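You operate a simulated robot arm through the tools that you are given. There is no shell and no other tool. Be economical: measure what you need, move in short steps, check, and stop when the job is done.

Carry out the task below with a simulated two-armed robot. There is one attempt and no reset: what you move stays moved.

## Task
Top up the cream bucket to its line through the sieve.
Fine: swing the spout back, rinse the sieve and put it back, shut the lid again, and leave no drips. Where these are worked on the way, their far stop is far enough and under half their travel is too little: swing spout.

The check looks at the end state, three seconds after you hand in, the way a careful person would. Anything else that was tipped, shoved, dropped, spilled or broken makes it a failure. A push-on lid holds only when it is set on centred and level and pressed home; a screw cap is set on level and turned clockwise until tight.

## Robot
Two 7-joint arms with two-finger parallel grippers on one trunk, on a base that drives. Base frame: it is fixed to the floor where the robot stands at the start and does not move with it; the origin is under the middle of the robot, x ahead of it, y to its left, z up; the surface under the hand at the start is at about z = 84. Lengths are in cm, angles in rad, forces in N, time in s.
The left shoulder is at the start at [6, 14.3, 83.6], the right one opposite. With the tool pointing down near the work surface each hand reaches from about 24 to 68 cm from the robot's upright axis, wherever it stands, measured 20 degrees to its own side. Places, roughly: black tank button [80, -20, 120]; cream bucket [70, 0, 90]; cream lid [60, 0, 100]; cream sieve [100, -100, 75]; rim of the cream bucket [70, 0, 100]; something [80, 20, 80]; swing spout [70, -20, 110]. Payload 1.57 kg a hand.
The TCP of each hand is the grasp point between the finger pads, 3 cm short of the fingertips. In the tool frame z runs along the fingers and y along their closing line. Largest opening 11 cm; finger width 2.4, thickness 1.2; the body of the gripper, 4.8 by 11.2 cm, starts 7.8 cm behind the TCP.
Orientation is that of the tool frame in the base frame, as [roll, pitch, yaw] about the fixed x, y, z axes, in that order (R = Rz(yaw) Ry(pitch) Rx(roll)). With the fingers straight down and closing along the base's y, the tool's x points along the base's -x, its y along +y and its z along -z.

## Interface
- The arms move only by the tool drive_tool. It takes "left_targets", "right_targets" or both (then of equal length, played together; a hand with none holds still); each is text: rows parted by semicolons, each of 7 numbers parted by spaces: the shift along the tool's x, y, z in m, then the turn, a rotation vector about the tool's x, y, z in rad, then the opening, from 0 (shut) to 1 (fully open). In form: x y z rx ry rz gripper; .... A call has 1 to 8 rows; each row is the pose to reach, as a shift and turn from the pose commanded when the call began, along the tool's axes at that moment. Each row takes 0.2 s and may step no farther than 5 cm and 0.15 rad from the row before; otherwise, or with a gripper value out of range, the whole call is refused. Where a pose cannot be reached the arm comes as near as it can. A force on the tool above 90 N (or 10 N above the force at the start of the call, whichever is more), or a blocked arm, ends the call early, and 0.2 s more pass. Each finger travels about 4.5 cm/s and halts on what it meets, pressing with about 43 N; the grip force reading is that of the motor and also rises with nothing between the fingers. The clock runs only during rows and for 0.2 s after the last one: add rows that repeat a pose to give the fingers time. The reply holds the time, the measured pose of the TCP, the force on the tool along the base axes, the opening and the grip force, in the units named above and with some noise, with the torque about the TCP (base axes, N m) and any sound that the robot's microphone picked up.
- Cameras (640 x 400 px; columns grow to the right, rows downward): "scene" is now at [5.73, -1.06, 147.27]; the picture's right is [-0.11, -0.99, 0.00], its down [-0.50, 0.06, -0.87] and it looks along [0.86, -0.10, -0.50] (base axes); focal length 273 px, centre (320, 200). "left" rides on the left gripper at [7, -1.6, -14.1] in its tool frame; the picture's right is [0.23, 0.97, 0.00], its down [-0.86, 0.20, -0.48] and it looks along [-0.47, 0.11, 0.88] (tool axes); focal length 222 px, centre (320, 200). "right" rides on the right gripper at [7, 1.6, -14.1] in its tool frame; the picture's right is [-0.23, 0.97, 0.00], its down [-0.86, -0.20, -0.48] and it looks along [-0.47, -0.11, 0.88] (tool axes); focal length 222 px, centre (320, 200). There is no depth. A picture from a camera that has moved, and an enlarged one, comes with that camera's place and axes in the base frame and with its lens.
- capture(camera): a new picture of that camera. The clock stands still meanwhile.
- slide_trunk(by): slides the trunk up (or, below 0, down) by that many cm; the arms and the scene camera ride with it, the base frame stays. It gives what a move gives, with no picture.
- base_move(legs): drives the robot by 1 to 6 legs, each [ahead, left, turn to the left] in cm, cm and rad, along the robot's own axes; the way and the turn of a leg run together, so that a leg with both is an arc; at most 150 cm and 3.142 rad a leg. The arms and the cameras ride along, it lands a little off, and it stops where it bumps. It gives what a move gives.
- head_to(pan, tilt): turns the head with the scene camera to pan (to the left, within 1.501 rad either way) and tilt (down, from -0.506 to 1.204), counted from straight ahead of the robot. It gives what a move gives.
- zoom(camera, box): a new picture of the part [left, top, right, bottom] of that camera's present view, enlarged. The clock stands still meanwhile.
- finish_job(): hands the job in; it is judged then, once.

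Go step by step. Nothing tells you exact positions but the pictures and the camera data: compare them with the known pose of the tool, close in by small moves and look again before you grip or let go. The budget is 120 turns and 108 pictures, counting those below and the enlarged ones. Unless the task says otherwise, let go and move clear before handing in, and close with one line.

The tools are called as a command line: name --argument value ..., lists and objects as JSON in quotes. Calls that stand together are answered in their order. drive_tool: Moves the arms, as the interface text tells. Its arguments: {"type":"object","properties":{"left_targets":{"type":"string"},"right_targets":{"type":"string"}},"required":[]} The other tools are called the same way: slide_trunk (by) slides the trunk up or down; base_move (legs) drives the base; head_to (pan, tilt) turns the head that bears the scene camera; capture (camera) takes a picture; zoom (camera, box) takes an enlarged picture of a part of a camera's view; finish_job () hands the job in.

At the start:

```text
clock: 0.0
left_ee_pos: [44.99, 10.15, 100.05]
left_tool_rot: [3.141, 0.001, 3.141]
left_force: [-0.3, -0.2, -0.4]
left_wrist_torque: [-0.01, -0.01, -0.02]
left_opening: 10.99
left_grasp_force: 0.0
right_ee_pos: [43.94, -34.89, 99.97]
right_tool_rot: [-3.14, 0.001, -3.141]
right_force: [0.1, 0.3, -0.2]
right_wrist_torque: [0.0, -0.02, 0.04]
right_opening: 10.98
right_grasp_force: 0.0
trunk travel left (down, up): [-43.5, 15.5]
robot x, y, heading: [-0.05, -0.02, 0.003]
head pan, tilt: [-0.115, 0.525]
```

scene: 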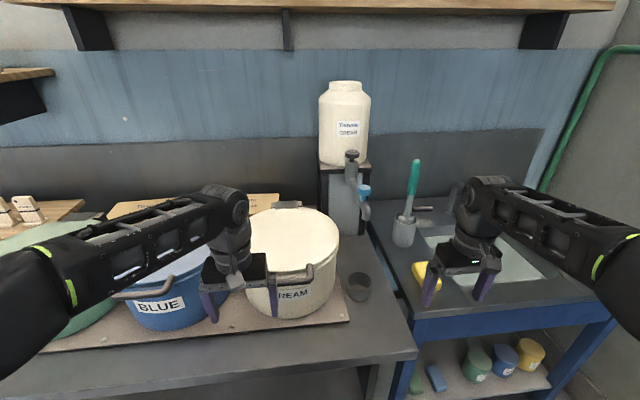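
right: 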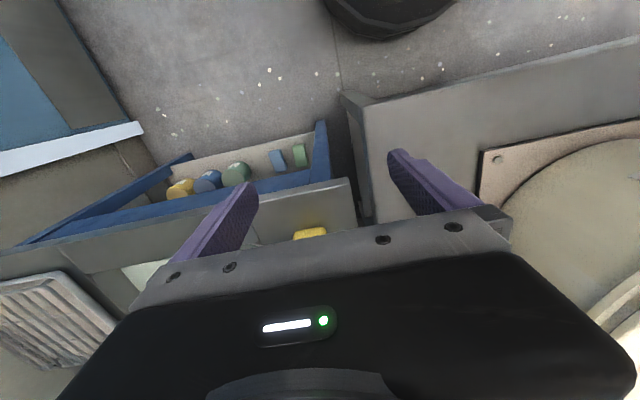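
left: 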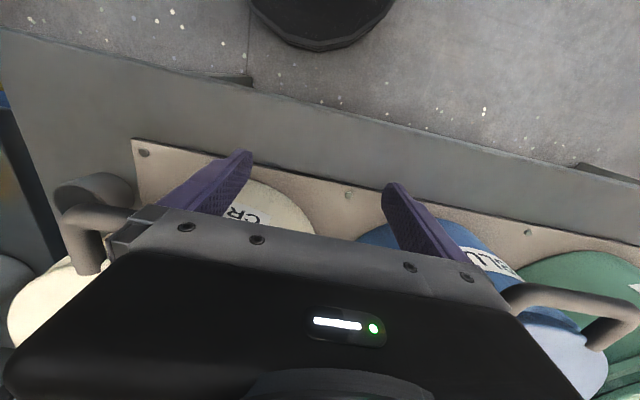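

I see a cream bucket with its lid on, a thinning-cream tank with a tap on a stand, and a sink to the right. I'll enlarge the main areas first.

zoom --camera "scene" --box '[230, 70, 430, 320]'

zoom --camera "scene" --box '[360, 140, 640, 400]'

zoom --camera "scene" --box '[0, 150, 360, 375]'

```text
1.60 times, centred on (330, 195) of scene
camera zoom: at [5.73, -1.06, 147.27], right [-0.11, -0.99, 0.0], down [-0.5, 0.06, -0.87], along [0.86, -0.1, -0.5], focal length 436 px, centre (304, 208)
```

zoom: 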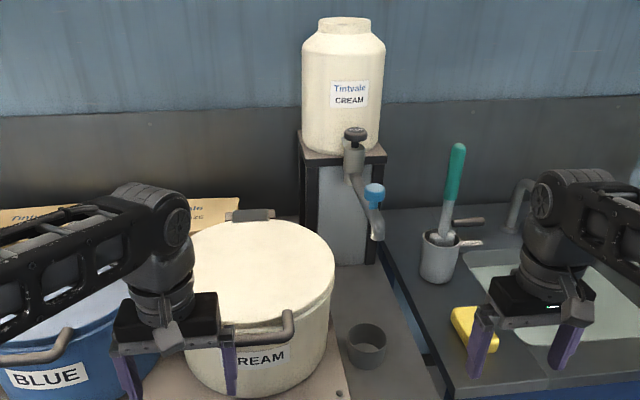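

```text
1.54 times, centred on (500, 270) of scene
camera zoom: at [5.73, -1.06, 147.27], right [-0.11, -0.99, 0.0], down [-0.5, 0.06, -0.87], along [0.86, -0.1, -0.5], focal length 420 px, centre (43, 92)
```

zoom: 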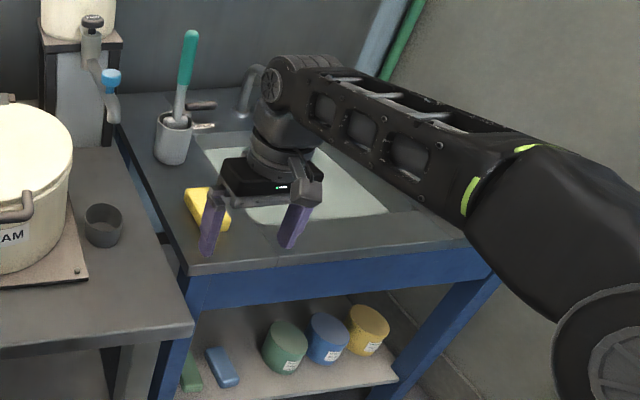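

```text
1.78 times, centred on (180, 262) of scene
camera zoom: at [5.73, -1.06, 147.27], right [-0.11, -0.99, 0.0], down [-0.5, 0.06, -0.87], along [0.86, -0.1, -0.5], focal length 485 px, centre (569, 89)
```

zoom: 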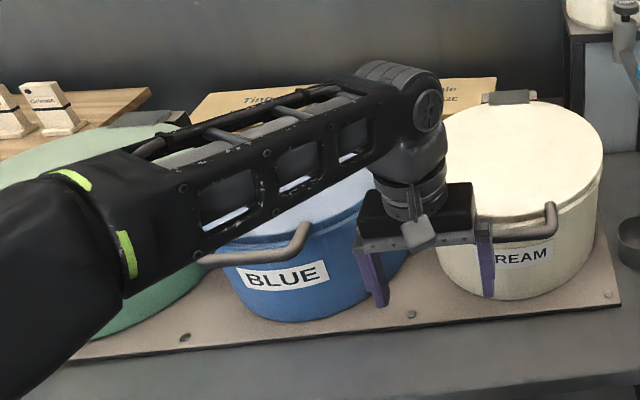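

I'll turn the head to the right to find the sieve and the rinse station, and look left too.

head_to --pan -0.9 --tilt 0.6

capture --camera "scene"

head_to --pan 0.8 --tilt 0.6

capture --camera "scene"

```text
clock: 1.1
left_ee_pos: [44.95, 10.24, 99.98]
left_tool_rot: [-3.141, 0.001, -3.141]
left_force: [0.3, -0.6, -0.3]
left_wrist_torque: [0.02, -0.02, 0.02]
left_opening: 11.02
left_grasp_force: 0.1
right_ee_pos: [43.77, -34.82, 100.08]
right_tool_rot: [3.141, 0.0, -3.141]
right_force: [0.0, -0.2, 0.6]
right_wrist_torque: [0.0, -0.02, 0.01]
right_opening: 10.98
right_grasp_force: 0.1
trunk travel left (down, up): [-43.5, 15.5]
robot x, y, heading: [-0.23, 0.23, 0.0]
head pan, tilt: [-0.901, 0.6]
```

```text
101 pictures are left
camera scene: at [2.25, -6.95, 146.6], right [-0.78, -0.62, 0.0], down [-0.35, 0.44, -0.83], along [0.51, -0.65, -0.56], focal length 273 px, centre (320, 200)
```

scene: 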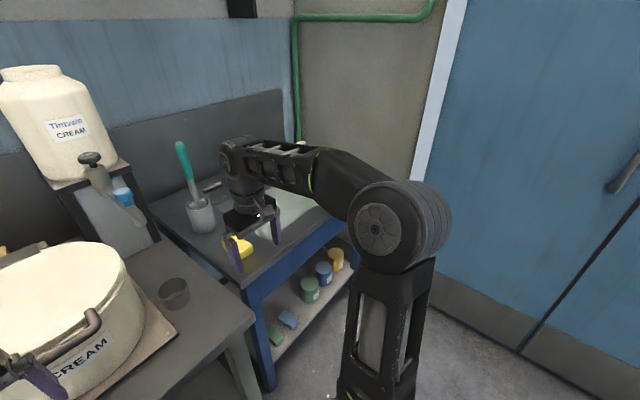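

```text
clock: 2.9
left_ee_pos: [44.9, 10.23, 99.97]
left_tool_rot: [-3.141, 0.001, 3.141]
left_force: [-0.2, -0.3, -0.3]
left_wrist_torque: [0.0, 0.01, -0.05]
left_opening: 11.02
left_grasp_force: 0.1
right_ee_pos: [43.91, -34.91, 100.02]
right_tool_rot: [3.14, -0.001, 3.141]
right_force: [-0.4, 1.1, 0.2]
right_wrist_torque: [-0.01, -0.03, 0.01]
right_opening: 11.01
right_grasp_force: 0.0
trunk travel left (down, up): [-43.5, 15.5]
robot x, y, heading: [0.09, -0.0, 0.003]
head pan, tilt: [0.799, 0.6]
```

```text
100 pictures are left
camera scene: at [2.92, 6.31, 146.6], right [0.72, -0.7, 0.0], down [-0.39, -0.4, -0.83], along [0.58, 0.59, -0.56], focal length 273 px, centre (320, 200)
```

scene: 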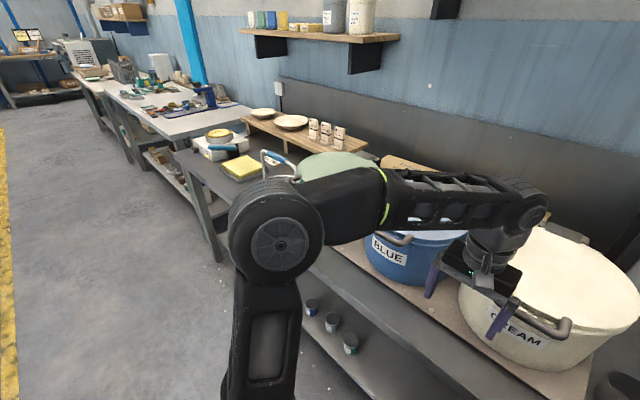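

I'll move both arms out of view: left hand up and to the left, right hand up. I'll watch the heading as I go.

drive_tool --left_targets "0 0 -0.05 0 0 0 1;0 0.04 -0.08 0 0 0 1;0.03 0.08 -0.08 0 0 0 1;0.05 0.12 -0.08 0 0 0 1;0.08 0.16 -0.08 0 0 0 1;0.1 0.2 -0.08 0 0 0 1" --right_targets "0 0 -0.05 0 0 0 1;0.03 0 -0.08 0 0 0 1;0.06 0 -0.10 0 0 0 1;0.09 0 -0.12 0 0 0 1;0.12 0 -0.14 0 0 0 1;0.14 0 -0.15 0 0 0 1"

head_to --pan -0.75 --tilt 0.6

capture --camera "scene"

capture --camera "right"

```text
clock: 4.2
left_ee_pos: [32.76, 27.87, 102.62]
left_tool_rot: [3.121, -0.018, 3.123]
left_force: [-3.8, 4.1, 1.7]
left_wrist_torque: [-0.42, -0.32, 0.03]
left_opening: 11.0
left_grasp_force: 0.1
left hand out of reach, approached as far as the arm can: row 1, 2, 3, 4, 5, 6
right_ee_pos: [35.57, -33.29, 102.91]
right_tool_rot: [3.136, 0.002, -3.141]
right_force: [-0.7, -2.7, 0.0]
right_wrist_torque: [0.2, -0.02, -0.02]
right_opening: 10.99
right_grasp_force: 0.0
right hand out of reach, approached as far as the arm can: row 1, 2, 3, 4, 5, 6
trunk travel left (down, up): [-43.5, 15.5]
robot x, y, heading: [-0.28, -0.33, -0.001]
head pan, tilt: [0.799, 0.6]
```

```text
clock: 5.9
left_ee_pos: [33.2, 28.09, 102.37]
left_tool_rot: [3.126, -0.025, 3.113]
left_force: [-0.7, 1.5, -0.2]
left_wrist_torque: [-0.02, 0.03, 0.03]
left_opening: 10.97
left_grasp_force: 0.0
right_ee_pos: [36.01, -32.83, 102.96]
right_tool_rot: [-3.141, 0.002, -3.139]
right_force: [-0.1, 0.0, -0.5]
right_wrist_torque: [0.07, 0.01, 0.05]
right_opening: 11.01
right_grasp_force: 0.1
trunk travel left (down, up): [-43.5, 15.5]
robot x, y, heading: [0.22, 0.11, 0.0]
head pan, tilt: [-0.75, 0.6]
```

```text
99 pictures are left
camera scene: at [3.22, -6.04, 146.6], right [-0.68, -0.73, 0.0], down [-0.41, 0.39, -0.83], along [0.6, -0.56, -0.56], focal length 273 px, centre (320, 200)
```

scene: 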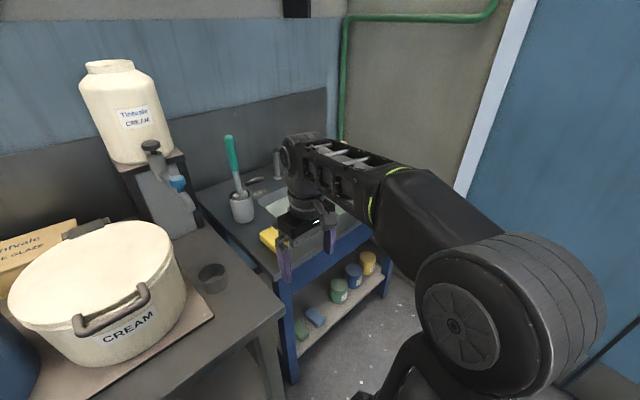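

```text
98 pictures are left
camera right: at [28.83, -31.3, 117.17], right [0.23, 0.97, 0.0], down [0.86, -0.2, 0.48], along [0.47, -0.11, -0.88], focal length 222 px, centre (320, 200)
```

right: 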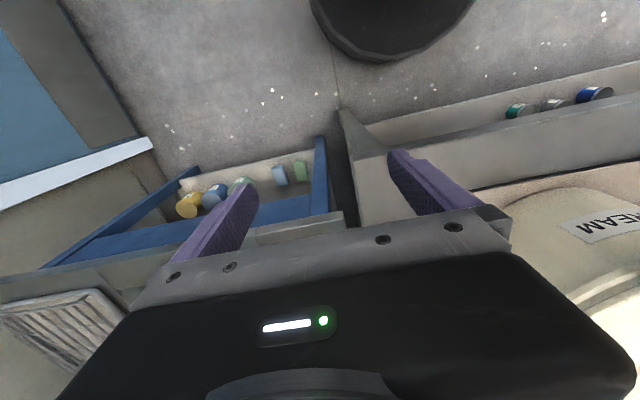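

The arm still hides the sink. I'll zoom on the bucket handle and on the tap, then drive toward the sink to look.

zoom --camera "scene" --box '[0, 200, 240, 380]'

zoom --camera "scene" --box '[70, 130, 310, 300]'

base_move --legs '[[-25, -60, 0]]'

head_to --pan -0.2 --tilt 0.6

capture --camera "scene"

```text
2.22 times, centred on (120, 290) of scene
camera zoom: at [3.22, -6.04, 146.6], right [-0.68, -0.73, 0.0], down [-0.41, 0.39, -0.83], along [0.6, -0.56, -0.56], focal length 606 px, centre (764, 0)
```

zoom: 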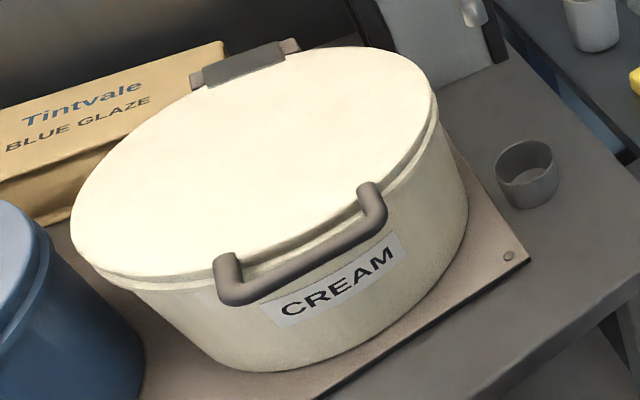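

```text
2.35 times, centred on (190, 215) of scene
camera zoom: at [3.22, -6.04, 146.6], right [-0.68, -0.73, 0.0], down [-0.41, 0.39, -0.83], along [0.6, -0.56, -0.56], focal length 642 px, centre (626, 165)
```

zoom: 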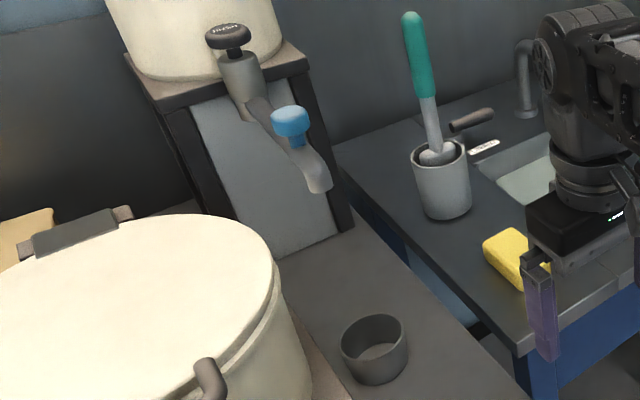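

```text
clock: 9.5
left_ee_pos: [8.22, -31.48, 102.43]
left_tool_rot: [3.132, -0.017, -3.134]
left_force: [-0.1, 0.3, -0.1]
left_wrist_torque: [0.01, 0.01, 0.0]
left_opening: 11.0
left_grasp_force: 0.0
right_ee_pos: [11.84, -93.22, 103.06]
right_tool_rot: [3.142, 0.0, -3.133]
right_force: [-0.2, -0.3, 0.6]
right_wrist_torque: [0.01, -0.02, 0.02]
right_opening: 11.04
right_grasp_force: 0.0
trunk travel left (down, up): [-43.5, 15.5]
robot x, y, heading: [-23.99, -60.62, 0.009]
head pan, tilt: [-0.75, 0.6]
```

```text
clock: 10.5
left_ee_pos: [8.33, -31.46, 102.48]
left_tool_rot: [3.131, -0.017, -3.133]
left_force: [-0.3, 0.3, 0.4]
left_wrist_torque: [0.0, -0.01, 0.0]
left_opening: 11.0
left_grasp_force: 0.0
right_ee_pos: [11.87, -93.2, 102.99]
right_tool_rot: [3.141, 0.0, -3.134]
right_force: [-0.5, -0.1, 0.4]
right_wrist_torque: [-0.02, -0.03, 0.01]
right_opening: 11.01
right_grasp_force: 0.0
trunk travel left (down, up): [-43.5, 15.5]
robot x, y, heading: [-24.47, -60.56, 0.009]
head pan, tilt: [-0.201, 0.6]
```

```text
95 pictures are left
camera scene: at [-18.94, -62.38, 146.6], right [-0.19, -0.98, 0.0], down [-0.55, 0.11, -0.83], along [0.81, -0.16, -0.56], focal length 273 px, centre (320, 200)
```

scene: 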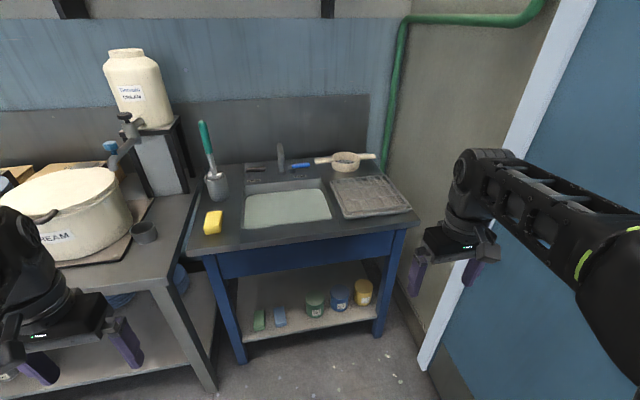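

The sieve, with a bar handle, is at the back right of the sink. I'll zoom on the sink.

zoom --camera "scene" --box '[230, 130, 430, 255]'

zoom --camera "scene" --box '[310, 140, 390, 190]'

```text
3.20 times, centred on (330, 192) of scene
camera zoom: at [-18.94, -62.38, 146.6], right [-0.19, -0.98, 0.0], down [-0.55, 0.11, -0.83], along [0.81, -0.16, -0.56], focal length 873 px, centre (288, 224)
```

zoom: 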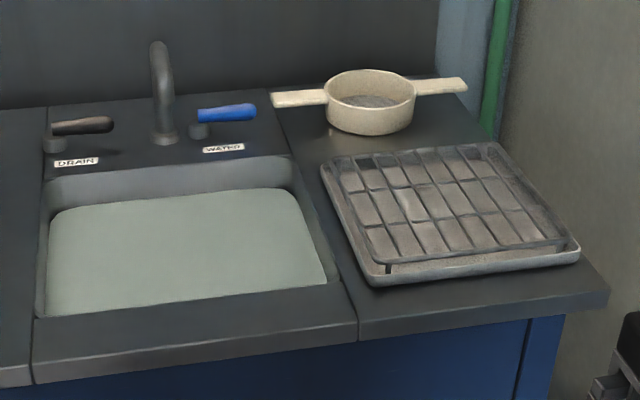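

```text
8.00 times, centred on (350, 165) of scene
camera zoom: at [-18.94, -62.38, 146.6], right [-0.19, -0.98, 0.0], down [-0.55, 0.11, -0.83], along [0.81, -0.16, -0.56], focal length 2181 px, centre (80, 480)
```

zoom: 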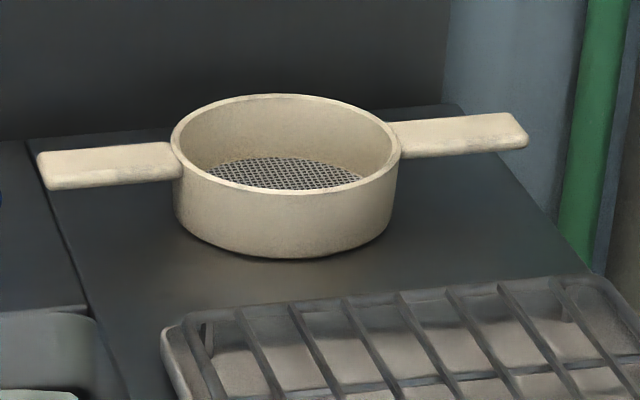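

The layout is clear. The sieve is at about (100,-100) behind the drying rack and the tap is at the sink. On the tank, the button is at about (79,-19,119), the spout points toward the robot, and its tip is above the small drip cup. The lid is hinged at the back with a bar handle at about (50.6,2.5,99). I'll drive back and open the lid first.

base_move --legs '[[24.5, 60.4, -0.009]]'

slide_trunk --by 10

drive_tool --left_targets "0 0 0 0 -0.15 0 0.5;0 0 0 0 -0.3 0 0.5;0 0 0 0 -0.45 0 0.5;0 0 0 0 -0.6 0 0.5;0 0 0 0 -0.75 0 0.5;0 0 0 0 -0.9 0 0.5;0 0 0 0 -1.05 0 0.5;0 0 0 0 -1.2 0 0.5"

head_to --pan 0 --tilt 0.6

capture --camera "scene"

```text
clock: 14.1
left_ee_pos: [33.18, 28.1, 102.45]
left_tool_rot: [3.132, -0.017, 3.132]
left_force: [0.6, 0.2, -0.2]
left_wrist_torque: [0.03, 0.01, 0.0]
left_opening: 10.98
left_grasp_force: 0.2
right_ee_pos: [35.58, -33.57, 103.01]
right_tool_rot: [3.141, 0.0, 3.132]
right_force: [-0.2, -0.1, -0.4]
right_wrist_torque: [-0.01, 0.01, 0.03]
right_opening: 10.95
right_grasp_force: 0.1
trunk travel left (down, up): [-43.5, 15.5]
robot x, y, heading: [-0.07, -0.68, -0.016]
head pan, tilt: [-0.201, 0.6]
```

```text
clock: 15.4
left_ee_pos: [33.21, 28.05, 112.45]
left_tool_rot: [3.131, -0.017, 3.132]
left_force: [0.7, 0.9, -0.5]
left_wrist_torque: [0.05, -0.01, 0.03]
left_opening: 11.01
left_grasp_force: 0.1
right_ee_pos: [35.6, -33.62, 112.95]
right_tool_rot: [-3.142, 0.001, 3.132]
right_force: [0.7, 0.2, -0.4]
right_wrist_torque: [0.01, -0.01, 0.03]
right_opening: 10.99
right_grasp_force: 0.1
trunk travel left (down, up): [-53.5, 5.5]
robot x, y, heading: [0.27, -0.63, -0.009]
head pan, tilt: [-0.201, 0.6]
```

```text
clock: 17.2
left_ee_pos: [41.75, 33.12, 116.41]
left_tool_rot: [3.118, 1.182, 3.108]
left_force: [0.6, 0.4, 0.9]
left_wrist_torque: [0.02, 0.02, -0.04]
left_opening: 5.5
left_grasp_force: 0.1
left hand out of reach, approached as far as the arm can: row 4, 5, 6, 7, 8
right_ee_pos: [35.75, -33.54, 112.99]
right_tool_rot: [-3.139, 0.0, 3.132]
right_force: [-1.3, 0.4, 0.6]
right_wrist_torque: [-0.01, 0.0, -0.02]
right_opening: 11.0
right_grasp_force: 0.0
trunk travel left (down, up): [-53.5, 5.5]
robot x, y, heading: [0.09, -0.74, -0.005]
head pan, tilt: [-0.201, 0.6]
```

```text
clock: 17.9
left_ee_pos: [41.77, 33.08, 116.5]
left_tool_rot: [3.116, 1.18, 3.105]
left_force: [-0.1, 0.3, -0.1]
left_wrist_torque: [0.01, 0.01, 0.02]
left_opening: 5.48
left_grasp_force: 0.0
right_ee_pos: [35.6, -33.67, 113.07]
right_tool_rot: [-3.141, -0.001, 3.133]
right_force: [-0.3, 0.2, -0.6]
right_wrist_torque: [0.0, -0.01, 0.0]
right_opening: 11.0
right_grasp_force: 0.1
trunk travel left (down, up): [-53.5, 5.5]
robot x, y, heading: [0.13, -0.5, -0.012]
head pan, tilt: [0.0, 0.6]
```

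```text
92 pictures are left
camera scene: at [5.59, -0.54, 156.6], right [-0.01, -1.0, 0.0], down [-0.56, 0.01, -0.83], along [0.82, -0.01, -0.57], focal length 273 px, centre (320, 200)
```

scene: 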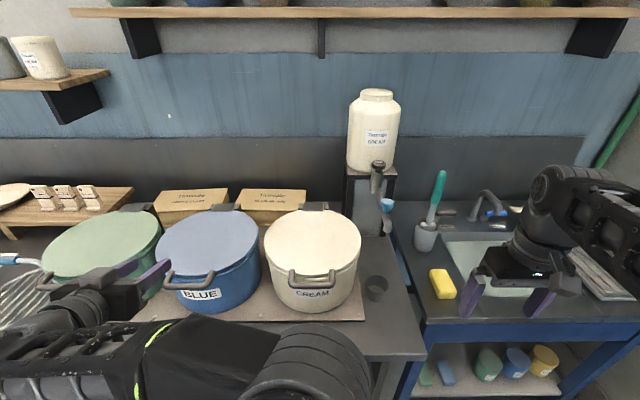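

The arm is pointed forward. Next I move it sideways to line up with the handle.

drive_tool --left_targets "0 -0.045 0 0 0 0 0.5;0 -0.09 0 0 0 0 0.5;0 -0.135 0 0 0 0 0.5;0 -0.18 0 0 0 0 0.5;0 -0.225 0 0 0 0 0.5;0 -0.27 0 0 0 0 0.5;0 -0.315 0 0 0 0 0.5"

capture --camera "scene"

```text
clock: 19.2
left_ee_pos: [44.49, 16.0, 115.87]
left_tool_rot: [-2.707, 1.019, -2.623]
left_force: [-0.6, 0.0, 0.5]
left_wrist_torque: [-0.02, 0.03, 0.0]
left_opening: 5.49
left_grasp_force: 0.0
left hand out of reach, approached as far as the arm can: row 1, 2, 3, 4, 5, 6
right_ee_pos: [35.6, -33.54, 112.73]
right_tool_rot: [3.133, -0.002, 3.137]
right_force: [0.6, -0.3, -0.7]
right_wrist_torque: [0.02, -0.03, -0.01]
right_opening: 11.01
right_grasp_force: 0.1
trunk travel left (down, up): [-53.5, 5.5]
robot x, y, heading: [0.14, -0.62, -0.007]
head pan, tilt: [0.0, 0.6]
stopped in row 6 (left hand): the arm was blocked; the commanded pose is now the measured one
```

```text
91 pictures are left
camera scene: at [5.57, -0.63, 156.6], right [-0.01, -1.0, 0.0], down [-0.56, 0.01, -0.83], along [0.83, -0.01, -0.56], focal length 273 px, centre (320, 200)
```

scene: 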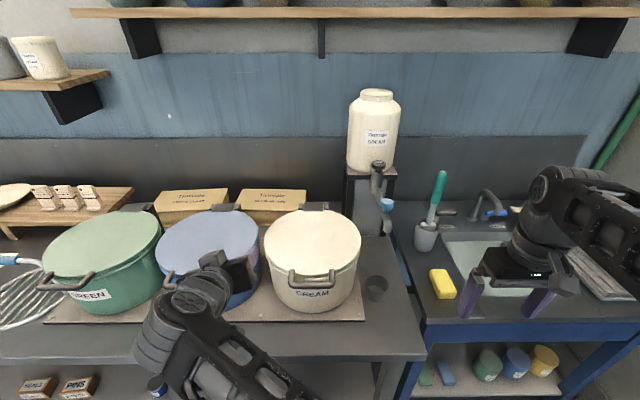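

The hand is too close in for a forward-pointing tool. I'll back the base up 14 cm, extend the arm and restore its orientation.

base_move --legs '[[-14, 0, 0.007]]'

drive_tool --left_targets "0 0 0.04 0 0.01 0.1 0.5;0 0 0.08 0 0.03 0.2 0.5;0 0 0.10 0 0.06 0.27 0.5;0 -0.03 0.10 0 0.06 0.27 0.5"

```text
clock: 20.6
left_ee_pos: [30.19, 16.43, 115.75]
left_tool_rot: [-2.7, 1.018, -2.608]
left_force: [-0.5, -0.1, 0.5]
left_wrist_torque: [0.03, 0.0, 0.0]
left_opening: 5.51
left_grasp_force: 0.0
right_ee_pos: [21.84, -33.17, 113.1]
right_tool_rot: [3.137, 0.0, -3.14]
right_force: [-0.1, -0.4, -0.2]
right_wrist_torque: [0.02, -0.03, -0.01]
right_opening: 10.99
right_grasp_force: 0.0
trunk travel left (down, up): [-53.5, 5.5]
robot x, y, heading: [-14.06, -0.54, -0.0]
head pan, tilt: [0.0, 0.6]
```

```text
clock: 21.6
left_ee_pos: [39.55, 13.82, 111.6]
left_tool_rot: [3.127, 1.016, 3.141]
left_force: [0.4, 0.3, -0.6]
left_wrist_torque: [-0.03, 0.0, 0.0]
left_opening: 5.51
left_grasp_force: 0.1
right_ee_pos: [21.84, -33.22, 112.85]
right_tool_rot: [3.136, -0.001, -3.138]
right_force: [0.4, -0.4, -0.4]
right_wrist_torque: [-0.02, -0.03, 0.01]
right_opening: 10.99
right_grasp_force: 0.1
trunk travel left (down, up): [-53.5, 5.5]
robot x, y, heading: [-13.93, -0.11, -0.003]
head pan, tilt: [0.0, 0.6]
```

drive_tool --left_targets "0.028 -0.025 0.023 0 -0.05 0 0.5;0.055 -0.05 0.046 0 -0.1 0 0.5;0.082 -0.075 0.069 0 -0.15 0 0.5;0.109 -0.1 0.092 0 -0.2 0 0.5;0.136 -0.123 0.114 0 -0.25 0 0.5"

capture --camera "scene"

capture --camera "left"

```text
clock: 22.5
left_ee_pos: [41.78, 6.1, 100.47]
left_tool_rot: [-2.626, 1.07, -2.598]
left_force: [0.0, -0.5, -0.3]
left_wrist_torque: [0.01, -0.01, 0.01]
left_opening: 5.51
left_grasp_force: 0.0
right_ee_pos: [22.06, -33.1, 112.67]
right_tool_rot: [3.132, -0.003, -3.13]
right_force: [0.2, -0.1, -0.2]
right_wrist_torque: [0.03, -0.05, 0.02]
right_opening: 11.02
right_grasp_force: 0.1
trunk travel left (down, up): [-53.5, 5.5]
robot x, y, heading: [-14.14, -0.35, 0.003]
head pan, tilt: [0.0, 0.6]
stopped in row 4 (left hand): the arm was blocked; the commanded pose is now the measured one
```

```text
90 pictures are left
camera scene: at [-8.36, -0.48, 156.6], right [0.0, -1.0, 0.0], down [-0.57, 0.0, -0.82], along [0.82, 0.0, -0.57], focal length 273 px, centre (320, 200)
```

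scene: 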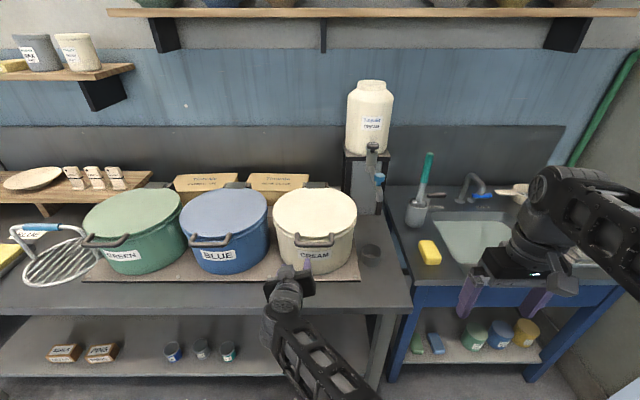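

```text
89 pictures are left
camera left: at [26.09, 2.99, 100.74], right [-0.17, 0.89, -0.43], down [-0.1, 0.42, 0.9], along [0.98, 0.2, 0.01], focal length 222 px, centre (320, 200)
```

left: 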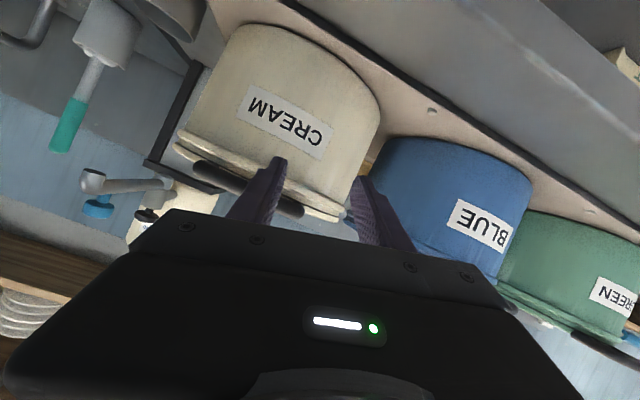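

The left arm has trouble crossing the midline, so I'll shift the base right to put the bucket in front of the left shoulder.

base_move --legs '[[-3, -14, 0]]'

drive_tool --left_targets "0 0.03 0 0 0 0.1 0.5;0 0.06 0 0 0.03 0.2 0.5;0 0.09 0 0 0.05 0.3 0.5"

```text
clock: 23.9
left_ee_pos: [38.76, -8.2, 100.42]
left_tool_rot: [-2.625, 1.068, -2.598]
left_force: [-0.7, -0.7, 0.1]
left_wrist_torque: [0.0, 0.01, 0.03]
left_opening: 5.51
left_grasp_force: 0.2
right_ee_pos: [19.12, -47.2, 112.74]
right_tool_rot: [3.131, 0.0, -3.133]
right_force: [-0.1, -0.7, 0.0]
right_wrist_torque: [0.05, -0.02, -0.01]
right_opening: 10.99
right_grasp_force: 0.0
trunk travel left (down, up): [-53.5, 5.5]
robot x, y, heading: [-17.1, -14.54, 0.001]
head pan, tilt: [0.0, 0.6]
```

```text
clock: 24.6
left_ee_pos: [36.52, -11.11, 103.25]
left_tool_rot: [-2.739, 1.148, -2.99]
left_force: [-0.3, 0.6, -0.3]
left_wrist_torque: [0.01, -0.02, -0.01]
left_opening: 5.5
left_grasp_force: 0.0
right_ee_pos: [19.21, -47.03, 112.6]
right_tool_rot: [3.126, -0.008, -3.129]
right_force: [0.3, 0.4, 0.8]
right_wrist_torque: [-0.01, -0.01, 0.0]
right_opening: 11.03
right_grasp_force: 0.0
trunk travel left (down, up): [-53.5, 5.5]
robot x, y, heading: [-17.04, -13.77, -0.004]
head pan, tilt: [0.0, 0.6]
stopped in row 3 (left hand): the arm was blocked; the commanded pose is now the measured one
```

drive_tool --left_targets "-0.03 0.035 0 0 0 0 0.5;-0.06 0.07 0 0 0 0 0.5;-0.09 0.105 0 0 0 0 0.5;-0.115 0.135 -0.005 0 0 0 0.5;-0.134 0.155 -0.009 0 0 0 0.5;-0.134 0.155 -0.009 0 0 0 0.5"

capture --camera "scene"

```text
clock: 26.0
left_ee_pos: [44.55, 4.85, 113.25]
left_tool_rot: [-2.746, 1.147, -2.997]
left_force: [-0.1, -0.4, 0.3]
left_wrist_torque: [-0.01, 0.03, 0.01]
left_opening: 5.5
left_grasp_force: 0.1
right_ee_pos: [19.06, -47.04, 112.72]
right_tool_rot: [3.131, -0.003, -3.131]
right_force: [-0.2, -0.2, 0.1]
right_wrist_torque: [-0.01, 0.01, 0.01]
right_opening: 11.01
right_grasp_force: 0.0
trunk travel left (down, up): [-53.5, 5.5]
robot x, y, heading: [-17.09, -14.42, 0.004]
head pan, tilt: [0.0, 0.6]
```

```text
88 pictures are left
camera scene: at [-11.39, -14.57, 156.6], right [0.0, -1.0, 0.0], down [-0.56, 0.0, -0.83], along [0.83, 0.0, -0.56], focal length 273 px, centre (320, 200)
```

scene: 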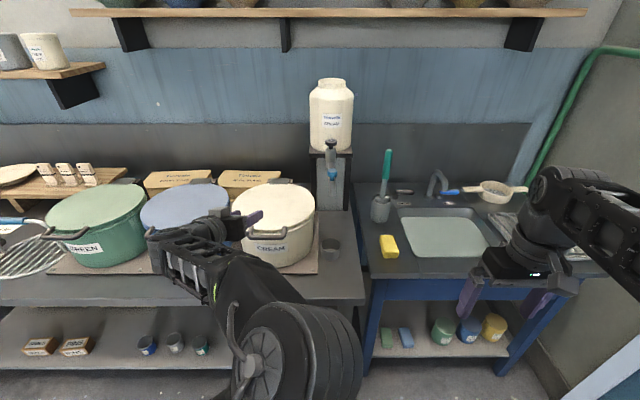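

drive_tool --left_targets "0 0 0 -0.13 0 0.03 0.5;0 0 0 -0.263 0.01 0.06 0.5;0 0 0 -0.263 0.01 0.06 0.5"

```text
clock: 26.8
left_ee_pos: [44.6, 4.87, 113.35]
left_tool_rot: [-3.141, 1.151, 3.141]
left_force: [0.1, 0.2, 0.1]
left_wrist_torque: [0.02, -0.01, 0.03]
left_opening: 5.5
left_grasp_force: 0.1
right_ee_pos: [19.02, -47.1, 112.78]
right_tool_rot: [3.131, -0.004, -3.13]
right_force: [0.4, 0.0, -0.3]
right_wrist_torque: [0.01, 0.03, 0.05]
right_opening: 10.99
right_grasp_force: 0.0
trunk travel left (down, up): [-53.5, 5.5]
robot x, y, heading: [-16.82, -14.25, 0.001]
head pan, tilt: [0.0, 0.6]
```

drive_tool --left_targets "0.042 -0.01 0.017 0 0 0 0.5;0.085 -0.02 0.034 0 0 0 0.5;0.127 -0.03 0.051 0 0 0 0.5;0.17 -0.034 0.069 0 0 0 0.5;0.17 -0.034 0.069 0 0 0 0.5"

capture --camera "left"

capture --camera "scene"

```text
clock: 28.0
left_ee_pos: [43.86, 1.43, 94.8]
left_tool_rot: [-3.142, 1.149, -3.14]
left_force: [-0.5, 0.0, 0.3]
left_wrist_torque: [0.03, 0.04, 0.0]
left_opening: 5.5
left_grasp_force: 0.1
right_ee_pos: [19.07, -47.16, 112.76]
right_tool_rot: [3.131, -0.005, -3.131]
right_force: [0.1, 0.4, -0.2]
right_wrist_torque: [0.01, -0.01, 0.02]
right_opening: 11.0
right_grasp_force: 0.0
trunk travel left (down, up): [-53.5, 5.5]
robot x, y, heading: [-16.92, -14.37, 0.003]
head pan, tilt: [0.0, 0.6]
```

```text
87 pictures are left
camera left: at [27.96, -0.29, 94.32], right [-0.09, 0.97, -0.21], down [-0.09, 0.2, 0.98], along [0.99, 0.11, 0.07], focal length 222 px, centre (320, 200)
```

left: 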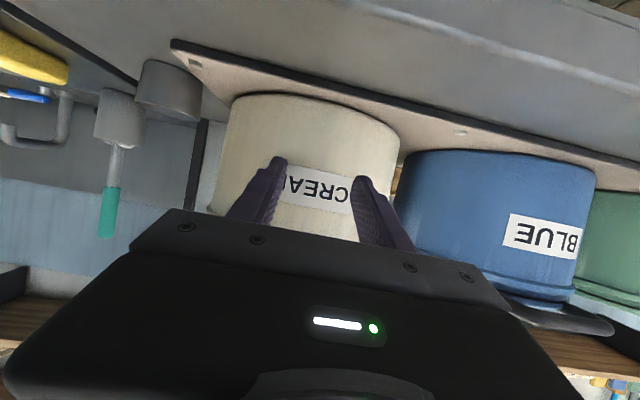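

```text
86 pictures are left
camera scene: at [-11.35, -14.53, 156.6], right [0.0, -1.0, 0.0], down [-0.57, 0.0, -0.82], along [0.82, 0.0, -0.57], focal length 273 px, centre (320, 200)
```

scene: 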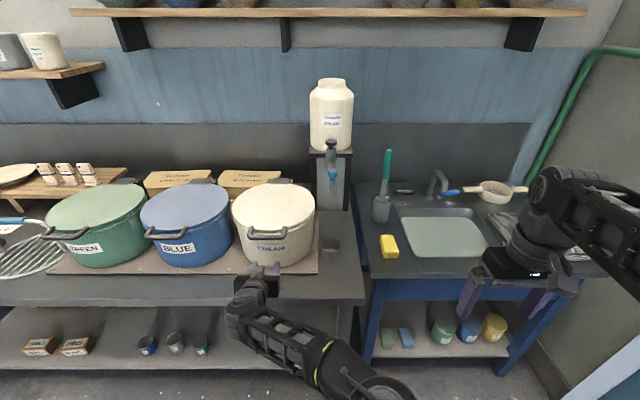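

zoom --camera "scene" --box '[210, 170, 338, 290]'

zoom --camera "left" --box '[190, 60, 440, 260]'

```text
3.33 times, centred on (274, 230) of scene
camera zoom: at [-11.35, -14.53, 156.6], right [0.0, -1.0, 0.0], down [-0.57, 0.0, -0.82], along [0.82, 0.0, -0.57], focal length 909 px, centre (473, 100)
```

zoom: 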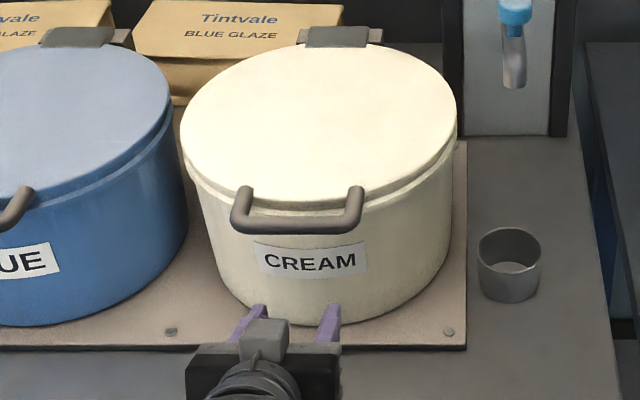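

```text
2.00 times, centred on (315, 160) of left
camera zoom: at [27.96, -0.29, 94.32], right [-0.09, 0.97, -0.21], down [-0.09, 0.2, 0.98], along [0.99, 0.11, 0.07], focal length 444 px, centre (330, 280)
```

zoom: 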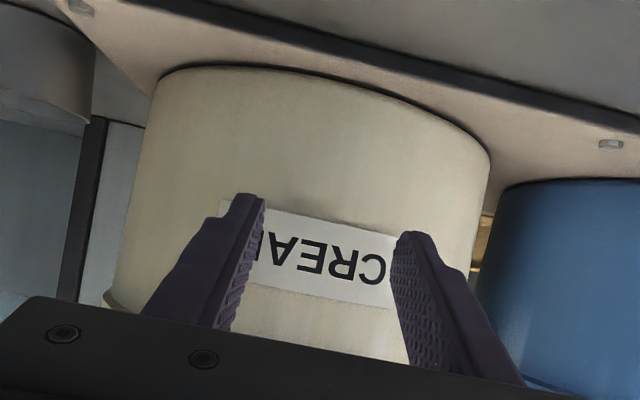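

The bar looks to be at about (50,1.6,101), and my open fingers are centred below it. I'll go forward under it and lift gently.

drive_tool --left_targets "-0.016 0 0.037 0 0 0 0.5;-0.043 0 0.025 0 0 0 0.5;-0.065 0 0.015 0 0 0 0.5;-0.085 0 0.006 0 0 0 0.5;-0.103 0 -0.002 0 0 0 0.5"

zoom --camera "scene" --box '[190, 150, 358, 290]'

```text
clock: 29.2
left_ee_pos: [47.9, 1.66, 104.36]
left_tool_rot: [-3.141, 1.149, 3.141]
left_force: [-1.1, 0.0, -1.3]
left_wrist_torque: [-0.09, -0.01, 0.02]
left_opening: 5.49
left_grasp_force: 0.1
right_ee_pos: [19.02, -47.06, 112.68]
right_tool_rot: [3.131, -0.006, -3.132]
right_force: [-0.7, 0.6, 1.3]
right_wrist_torque: [0.04, 0.02, -0.02]
right_opening: 11.0
right_grasp_force: 0.1
trunk travel left (down, up): [-53.5, 5.5]
robot x, y, heading: [-17.04, -14.69, -0.001]
head pan, tilt: [0.0, 0.6]
```

```text
2.86 times, centred on (274, 220) of scene
camera zoom: at [-11.38, -14.52, 156.59], right [0.0, -1.0, 0.0], down [-0.56, 0.0, -0.83], along [0.83, 0.0, -0.56], focal length 779 px, centre (451, 143)
```

zoom: 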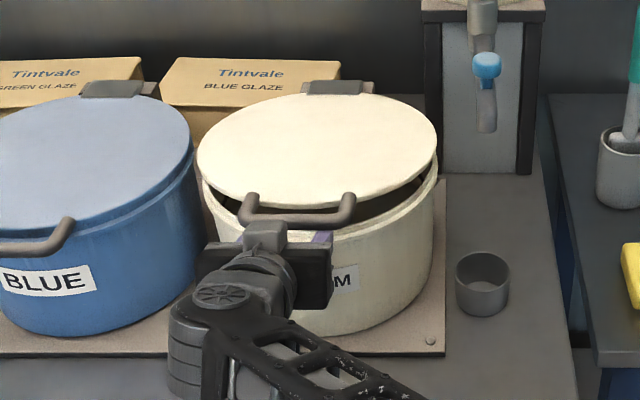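

The lid lifts easily. I'll continue along the arc.

drive_tool --left_targets "-0.043 0 0.003 0 0 0 0.5;-0.086 0 0.006 0 0 0 0.5;-0.13 0 0.007 0 0 0 0.5"

base_move --legs '[[12, 0, 0]]'

capture --camera "scene"

```text
clock: 30.0
left_ee_pos: [54.01, 1.4, 116.17]
left_tool_rot: [-3.141, 1.15, -3.142]
left_force: [0.4, 0.7, -2.9]
left_wrist_torque: [-0.02, 0.11, 0.04]
left_opening: 5.57
left_grasp_force: 0.2
right_ee_pos: [18.96, -47.06, 112.8]
right_tool_rot: [3.132, -0.006, -3.131]
right_force: [0.4, -0.3, -0.5]
right_wrist_torque: [0.0, -0.01, -0.01]
right_opening: 10.99
right_grasp_force: 0.0
trunk travel left (down, up): [-53.5, 5.5]
robot x, y, heading: [-16.85, -14.49, -0.002]
head pan, tilt: [0.0, 0.6]
```

```text
clock: 31.2
left_ee_pos: [65.95, 1.44, 116.09]
left_tool_rot: [3.141, 1.149, 3.14]
left_force: [0.6, -0.5, 0.0]
left_wrist_torque: [-0.01, -0.01, -0.03]
left_opening: 5.48
left_grasp_force: 0.1
right_ee_pos: [31.01, -47.13, 112.66]
right_tool_rot: [3.13, -0.006, -3.132]
right_force: [0.5, 0.5, -0.7]
right_wrist_torque: [-0.01, 0.06, 0.01]
right_opening: 10.99
right_grasp_force: 0.1
trunk travel left (down, up): [-53.5, 5.5]
robot x, y, heading: [-5.01, -14.42, -0.001]
head pan, tilt: [0.0, 0.6]
```

```text
82 pictures are left
camera scene: at [0.77, -14.55, 156.59], right [0.0, -1.0, 0.0], down [-0.57, 0.0, -0.82], along [0.82, 0.0, -0.57], focal length 273 px, centre (320, 200)
```

scene: 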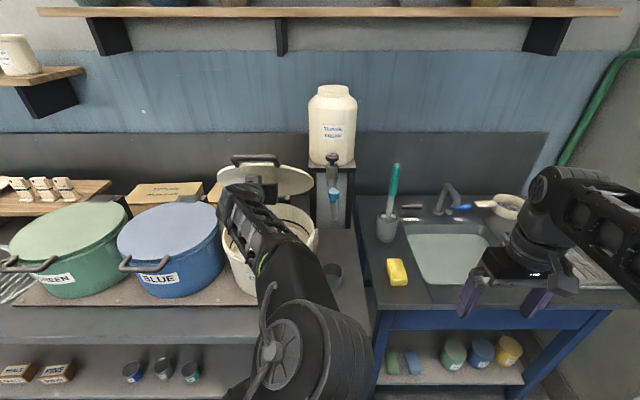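

zoom --camera "scene" --box '[200, 130, 360, 290]'

```text
2.50 times, centred on (280, 210) of scene
camera zoom: at [0.77, -14.55, 156.59], right [0.0, -1.0, 0.0], down [-0.57, 0.0, -0.82], along [0.82, 0.0, -0.57], focal length 682 px, centre (420, 175)
```

zoom: 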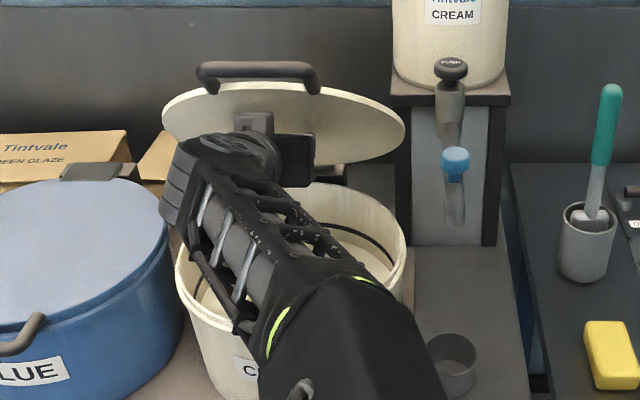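

I can see the lid is half open and the dark fill line is inside the bucket. I'll keep pushing the lid back to its stop.

drive_tool --left_targets "-0.02 0 0.03 0 0 0 0.5;-0.04 0 0.06 0 0 0 0.5;-0.06 0 0.085 0 0 0 0.5;-0.08 0 0.12 0 0 0 0.5;-0.095 0 0.15 0 0 0 0.5"

zoom --camera "scene" --box '[200, 110, 360, 290]'

```text
clock: 32.4
left_ee_pos: [79.57, 1.49, 118.49]
left_tool_rot: [-3.133, 1.12, -3.139]
left_force: [-84.2, 0.0, 10.9]
left_wrist_torque: [0.27, -0.17, 0.63]
left_opening: 5.15
left_grasp_force: 0.0
right_ee_pos: [29.59, -47.01, 113.22]
right_tool_rot: [3.128, 0.008, -3.129]
right_force: [-0.2, 0.0, 0.6]
right_wrist_torque: [0.0, -0.05, 0.01]
right_opening: 11.0
right_grasp_force: 0.0
trunk travel left (down, up): [-53.5, 5.5]
robot x, y, heading: [-5.31, -14.79, 0.0]
head pan, tilt: [0.0, 0.6]
stopped in row 5 (left hand): the force on the tool passed its limit at 136 N (the readings are from after the stop); the commanded pose is now the measured one
```

```text
2.22 times, centred on (280, 200) of scene
camera zoom: at [-1.51, -14.6, 156.71], right [0.0, -1.0, 0.0], down [-0.56, 0.0, -0.83], along [0.83, 0.0, -0.56], focal length 606 px, centre (409, 200)
```

zoom: 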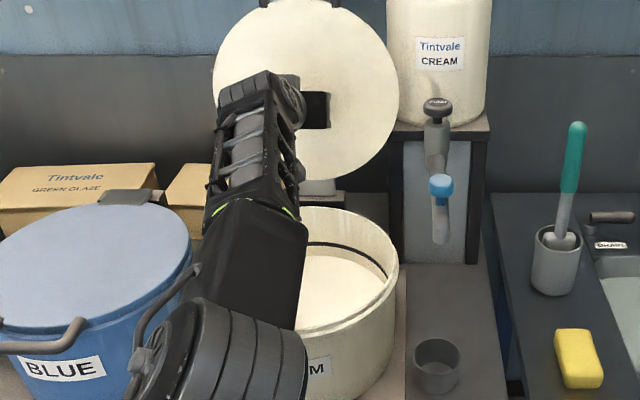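

The lid reached its stop. I'll back the hand away and check that the lid stays up.

drive_tool --left_targets "0 0 -0.03 0 0 0 0.5;0 0 -0.07 0 0 0 0.5;-0.01 0 -0.12 0 0 0 0.5;-0.01 0.04 -0.16 0 0 0 0.5;-0.01 0.08 -0.2 0 0 0 0.5;-0.01 0.12 -0.24 0 0 0 0.5"

zoom --camera "scene" --box '[180, 90, 380, 290]'

```text
refused: row 3 steps farther than a row can; nothing moved
```

```text
2.00 times, centred on (280, 190) of scene
camera zoom: at [-1.51, -14.6, 156.71], right [0.0, -1.0, 0.0], down [-0.56, 0.0, -0.83], along [0.83, 0.0, -0.56], focal length 545 px, centre (400, 220)
```

zoom: 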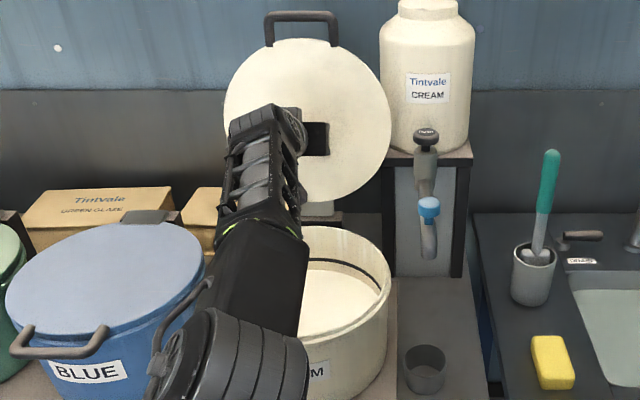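

drive_tool --left_targets "0 0 -0.03 0 0 0 0.5;0 0 -0.07 0 0 0 0.5;-0.01 0 -0.11 0 0 0 0.5;-0.01 0.025 -0.15 0 0 0 0.5;-0.01 0.05 -0.19 0 0 0 0.5;-0.01 0.08 -0.23 0 0 0 0.5;-0.01 0.11 -0.26 0 0 0 0.5"

zoom --camera "scene" --box '[180, 90, 380, 290]'

```text
clock: 34.0
left_ee_pos: [58.39, 12.66, 129.64]
left_tool_rot: [-3.134, 1.108, -3.14]
left_force: [-0.3, 0.3, -0.8]
left_wrist_torque: [-0.01, 0.0, -0.05]
left_opening: 5.5
left_grasp_force: 0.1
right_ee_pos: [30.86, -47.09, 112.66]
right_tool_rot: [3.132, -0.005, -3.129]
right_force: [-0.9, 0.1, 0.1]
right_wrist_torque: [-0.01, -0.01, -0.01]
right_opening: 10.99
right_grasp_force: 0.0
trunk travel left (down, up): [-53.5, 5.5]
robot x, y, heading: [-5.0, -14.69, -0.004]
head pan, tilt: [0.0, 0.6]
```

```text
2.00 times, centred on (280, 190) of scene
camera zoom: at [0.39, -14.56, 156.59], right [0.0, -1.0, 0.0], down [-0.56, 0.0, -0.83], along [0.83, 0.0, -0.56], focal length 545 px, centre (400, 220)
```

zoom: 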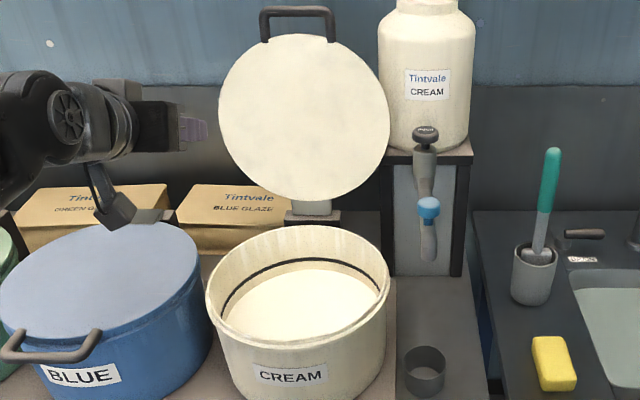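

The lid stays open and the fill line is visible. The bucket centre is at about (66,1.6) and the rim is about 29 cm across. Now I'll fetch the sieve: tuck the left hand, then drive to the sink.

drive_tool --left_targets "0.018 0.02 -0.036 0 0 0 0.5;0.036 0.04 -0.072 0 0 0 0.5;0.053 0.06 -0.107 0 0 0 0.5"

base_move --legs '[[-12, 0, 0], [0, -62, 0], [27, 0, 0]]'

head_to --pan -0.25 --tilt 0.7

capture --camera "scene"

capture --camera "right"

```text
clock: 34.8
left_ee_pos: [46.62, 18.61, 129.69]
left_tool_rot: [-3.138, 1.11, 3.14]
left_force: [-0.7, -0.6, 1.2]
left_wrist_torque: [0.02, -0.03, 0.02]
left_opening: 5.49
left_grasp_force: 0.0
right_ee_pos: [30.85, -47.36, 112.69]
right_tool_rot: [3.129, -0.004, -3.132]
right_force: [0.2, -1.1, -0.3]
right_wrist_torque: [0.02, -0.02, 0.0]
right_opening: 10.99
right_grasp_force: 0.0
trunk travel left (down, up): [-53.5, 5.5]
robot x, y, heading: [-4.9, -14.49, -0.001]
head pan, tilt: [0.0, 0.6]
```

```text
clock: 40.6
left_ee_pos: [62.09, -43.95, 129.72]
left_tool_rot: [-3.136, 1.108, 3.13]
left_force: [0.7, 0.7, -0.8]
left_wrist_torque: [-0.03, 0.02, 0.02]
left_opening: 5.5
left_grasp_force: 0.0
right_ee_pos: [45.7, -109.48, 112.68]
right_tool_rot: [3.132, -0.005, 3.141]
right_force: [0.0, -0.4, -1.0]
right_wrist_torque: [-0.04, 0.05, -0.04]
right_opening: 10.99
right_grasp_force: 0.0
trunk travel left (down, up): [-53.5, 5.5]
robot x, y, heading: [9.52, -76.42, -0.012]
head pan, tilt: [0.0, 0.6]
```

```text
clock: 41.4
left_ee_pos: [62.05, -44.0, 129.81]
left_tool_rot: [-3.136, 1.109, 3.132]
left_force: [-0.8, 0.1, -0.3]
left_wrist_torque: [0.0, -0.01, -0.02]
left_opening: 5.47
left_grasp_force: 0.0
right_ee_pos: [45.67, -109.46, 112.71]
right_tool_rot: [3.131, -0.006, 3.142]
right_force: [0.1, -0.5, 0.0]
right_wrist_torque: [0.0, 0.03, 0.02]
right_opening: 11.0
right_grasp_force: 0.1
trunk travel left (down, up): [-53.5, 5.5]
robot x, y, heading: [10.06, -76.74, -0.011]
head pan, tilt: [-0.25, 0.7]
```

```text
77 pictures are left
camera scene: at [14.96, -78.68, 155.74], right [-0.26, -0.97, 0.0], down [-0.62, 0.17, -0.77], along [0.74, -0.2, -0.64], focal length 273 px, centre (320, 200)
```

scene: 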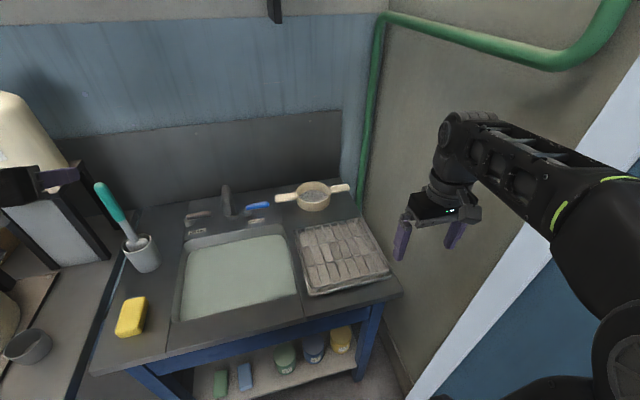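

```text
76 pictures are left
camera right: at [38.67, -108.11, 126.93], right [0.23, 0.97, 0.01], down [0.86, -0.2, 0.47], along [0.46, -0.1, -0.88], focal length 222 px, centre (320, 200)
```

right: 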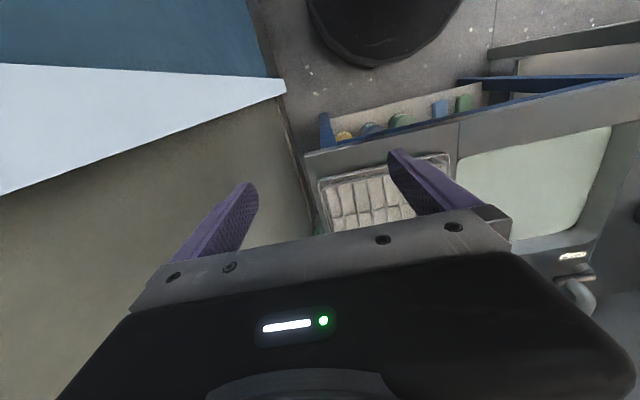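

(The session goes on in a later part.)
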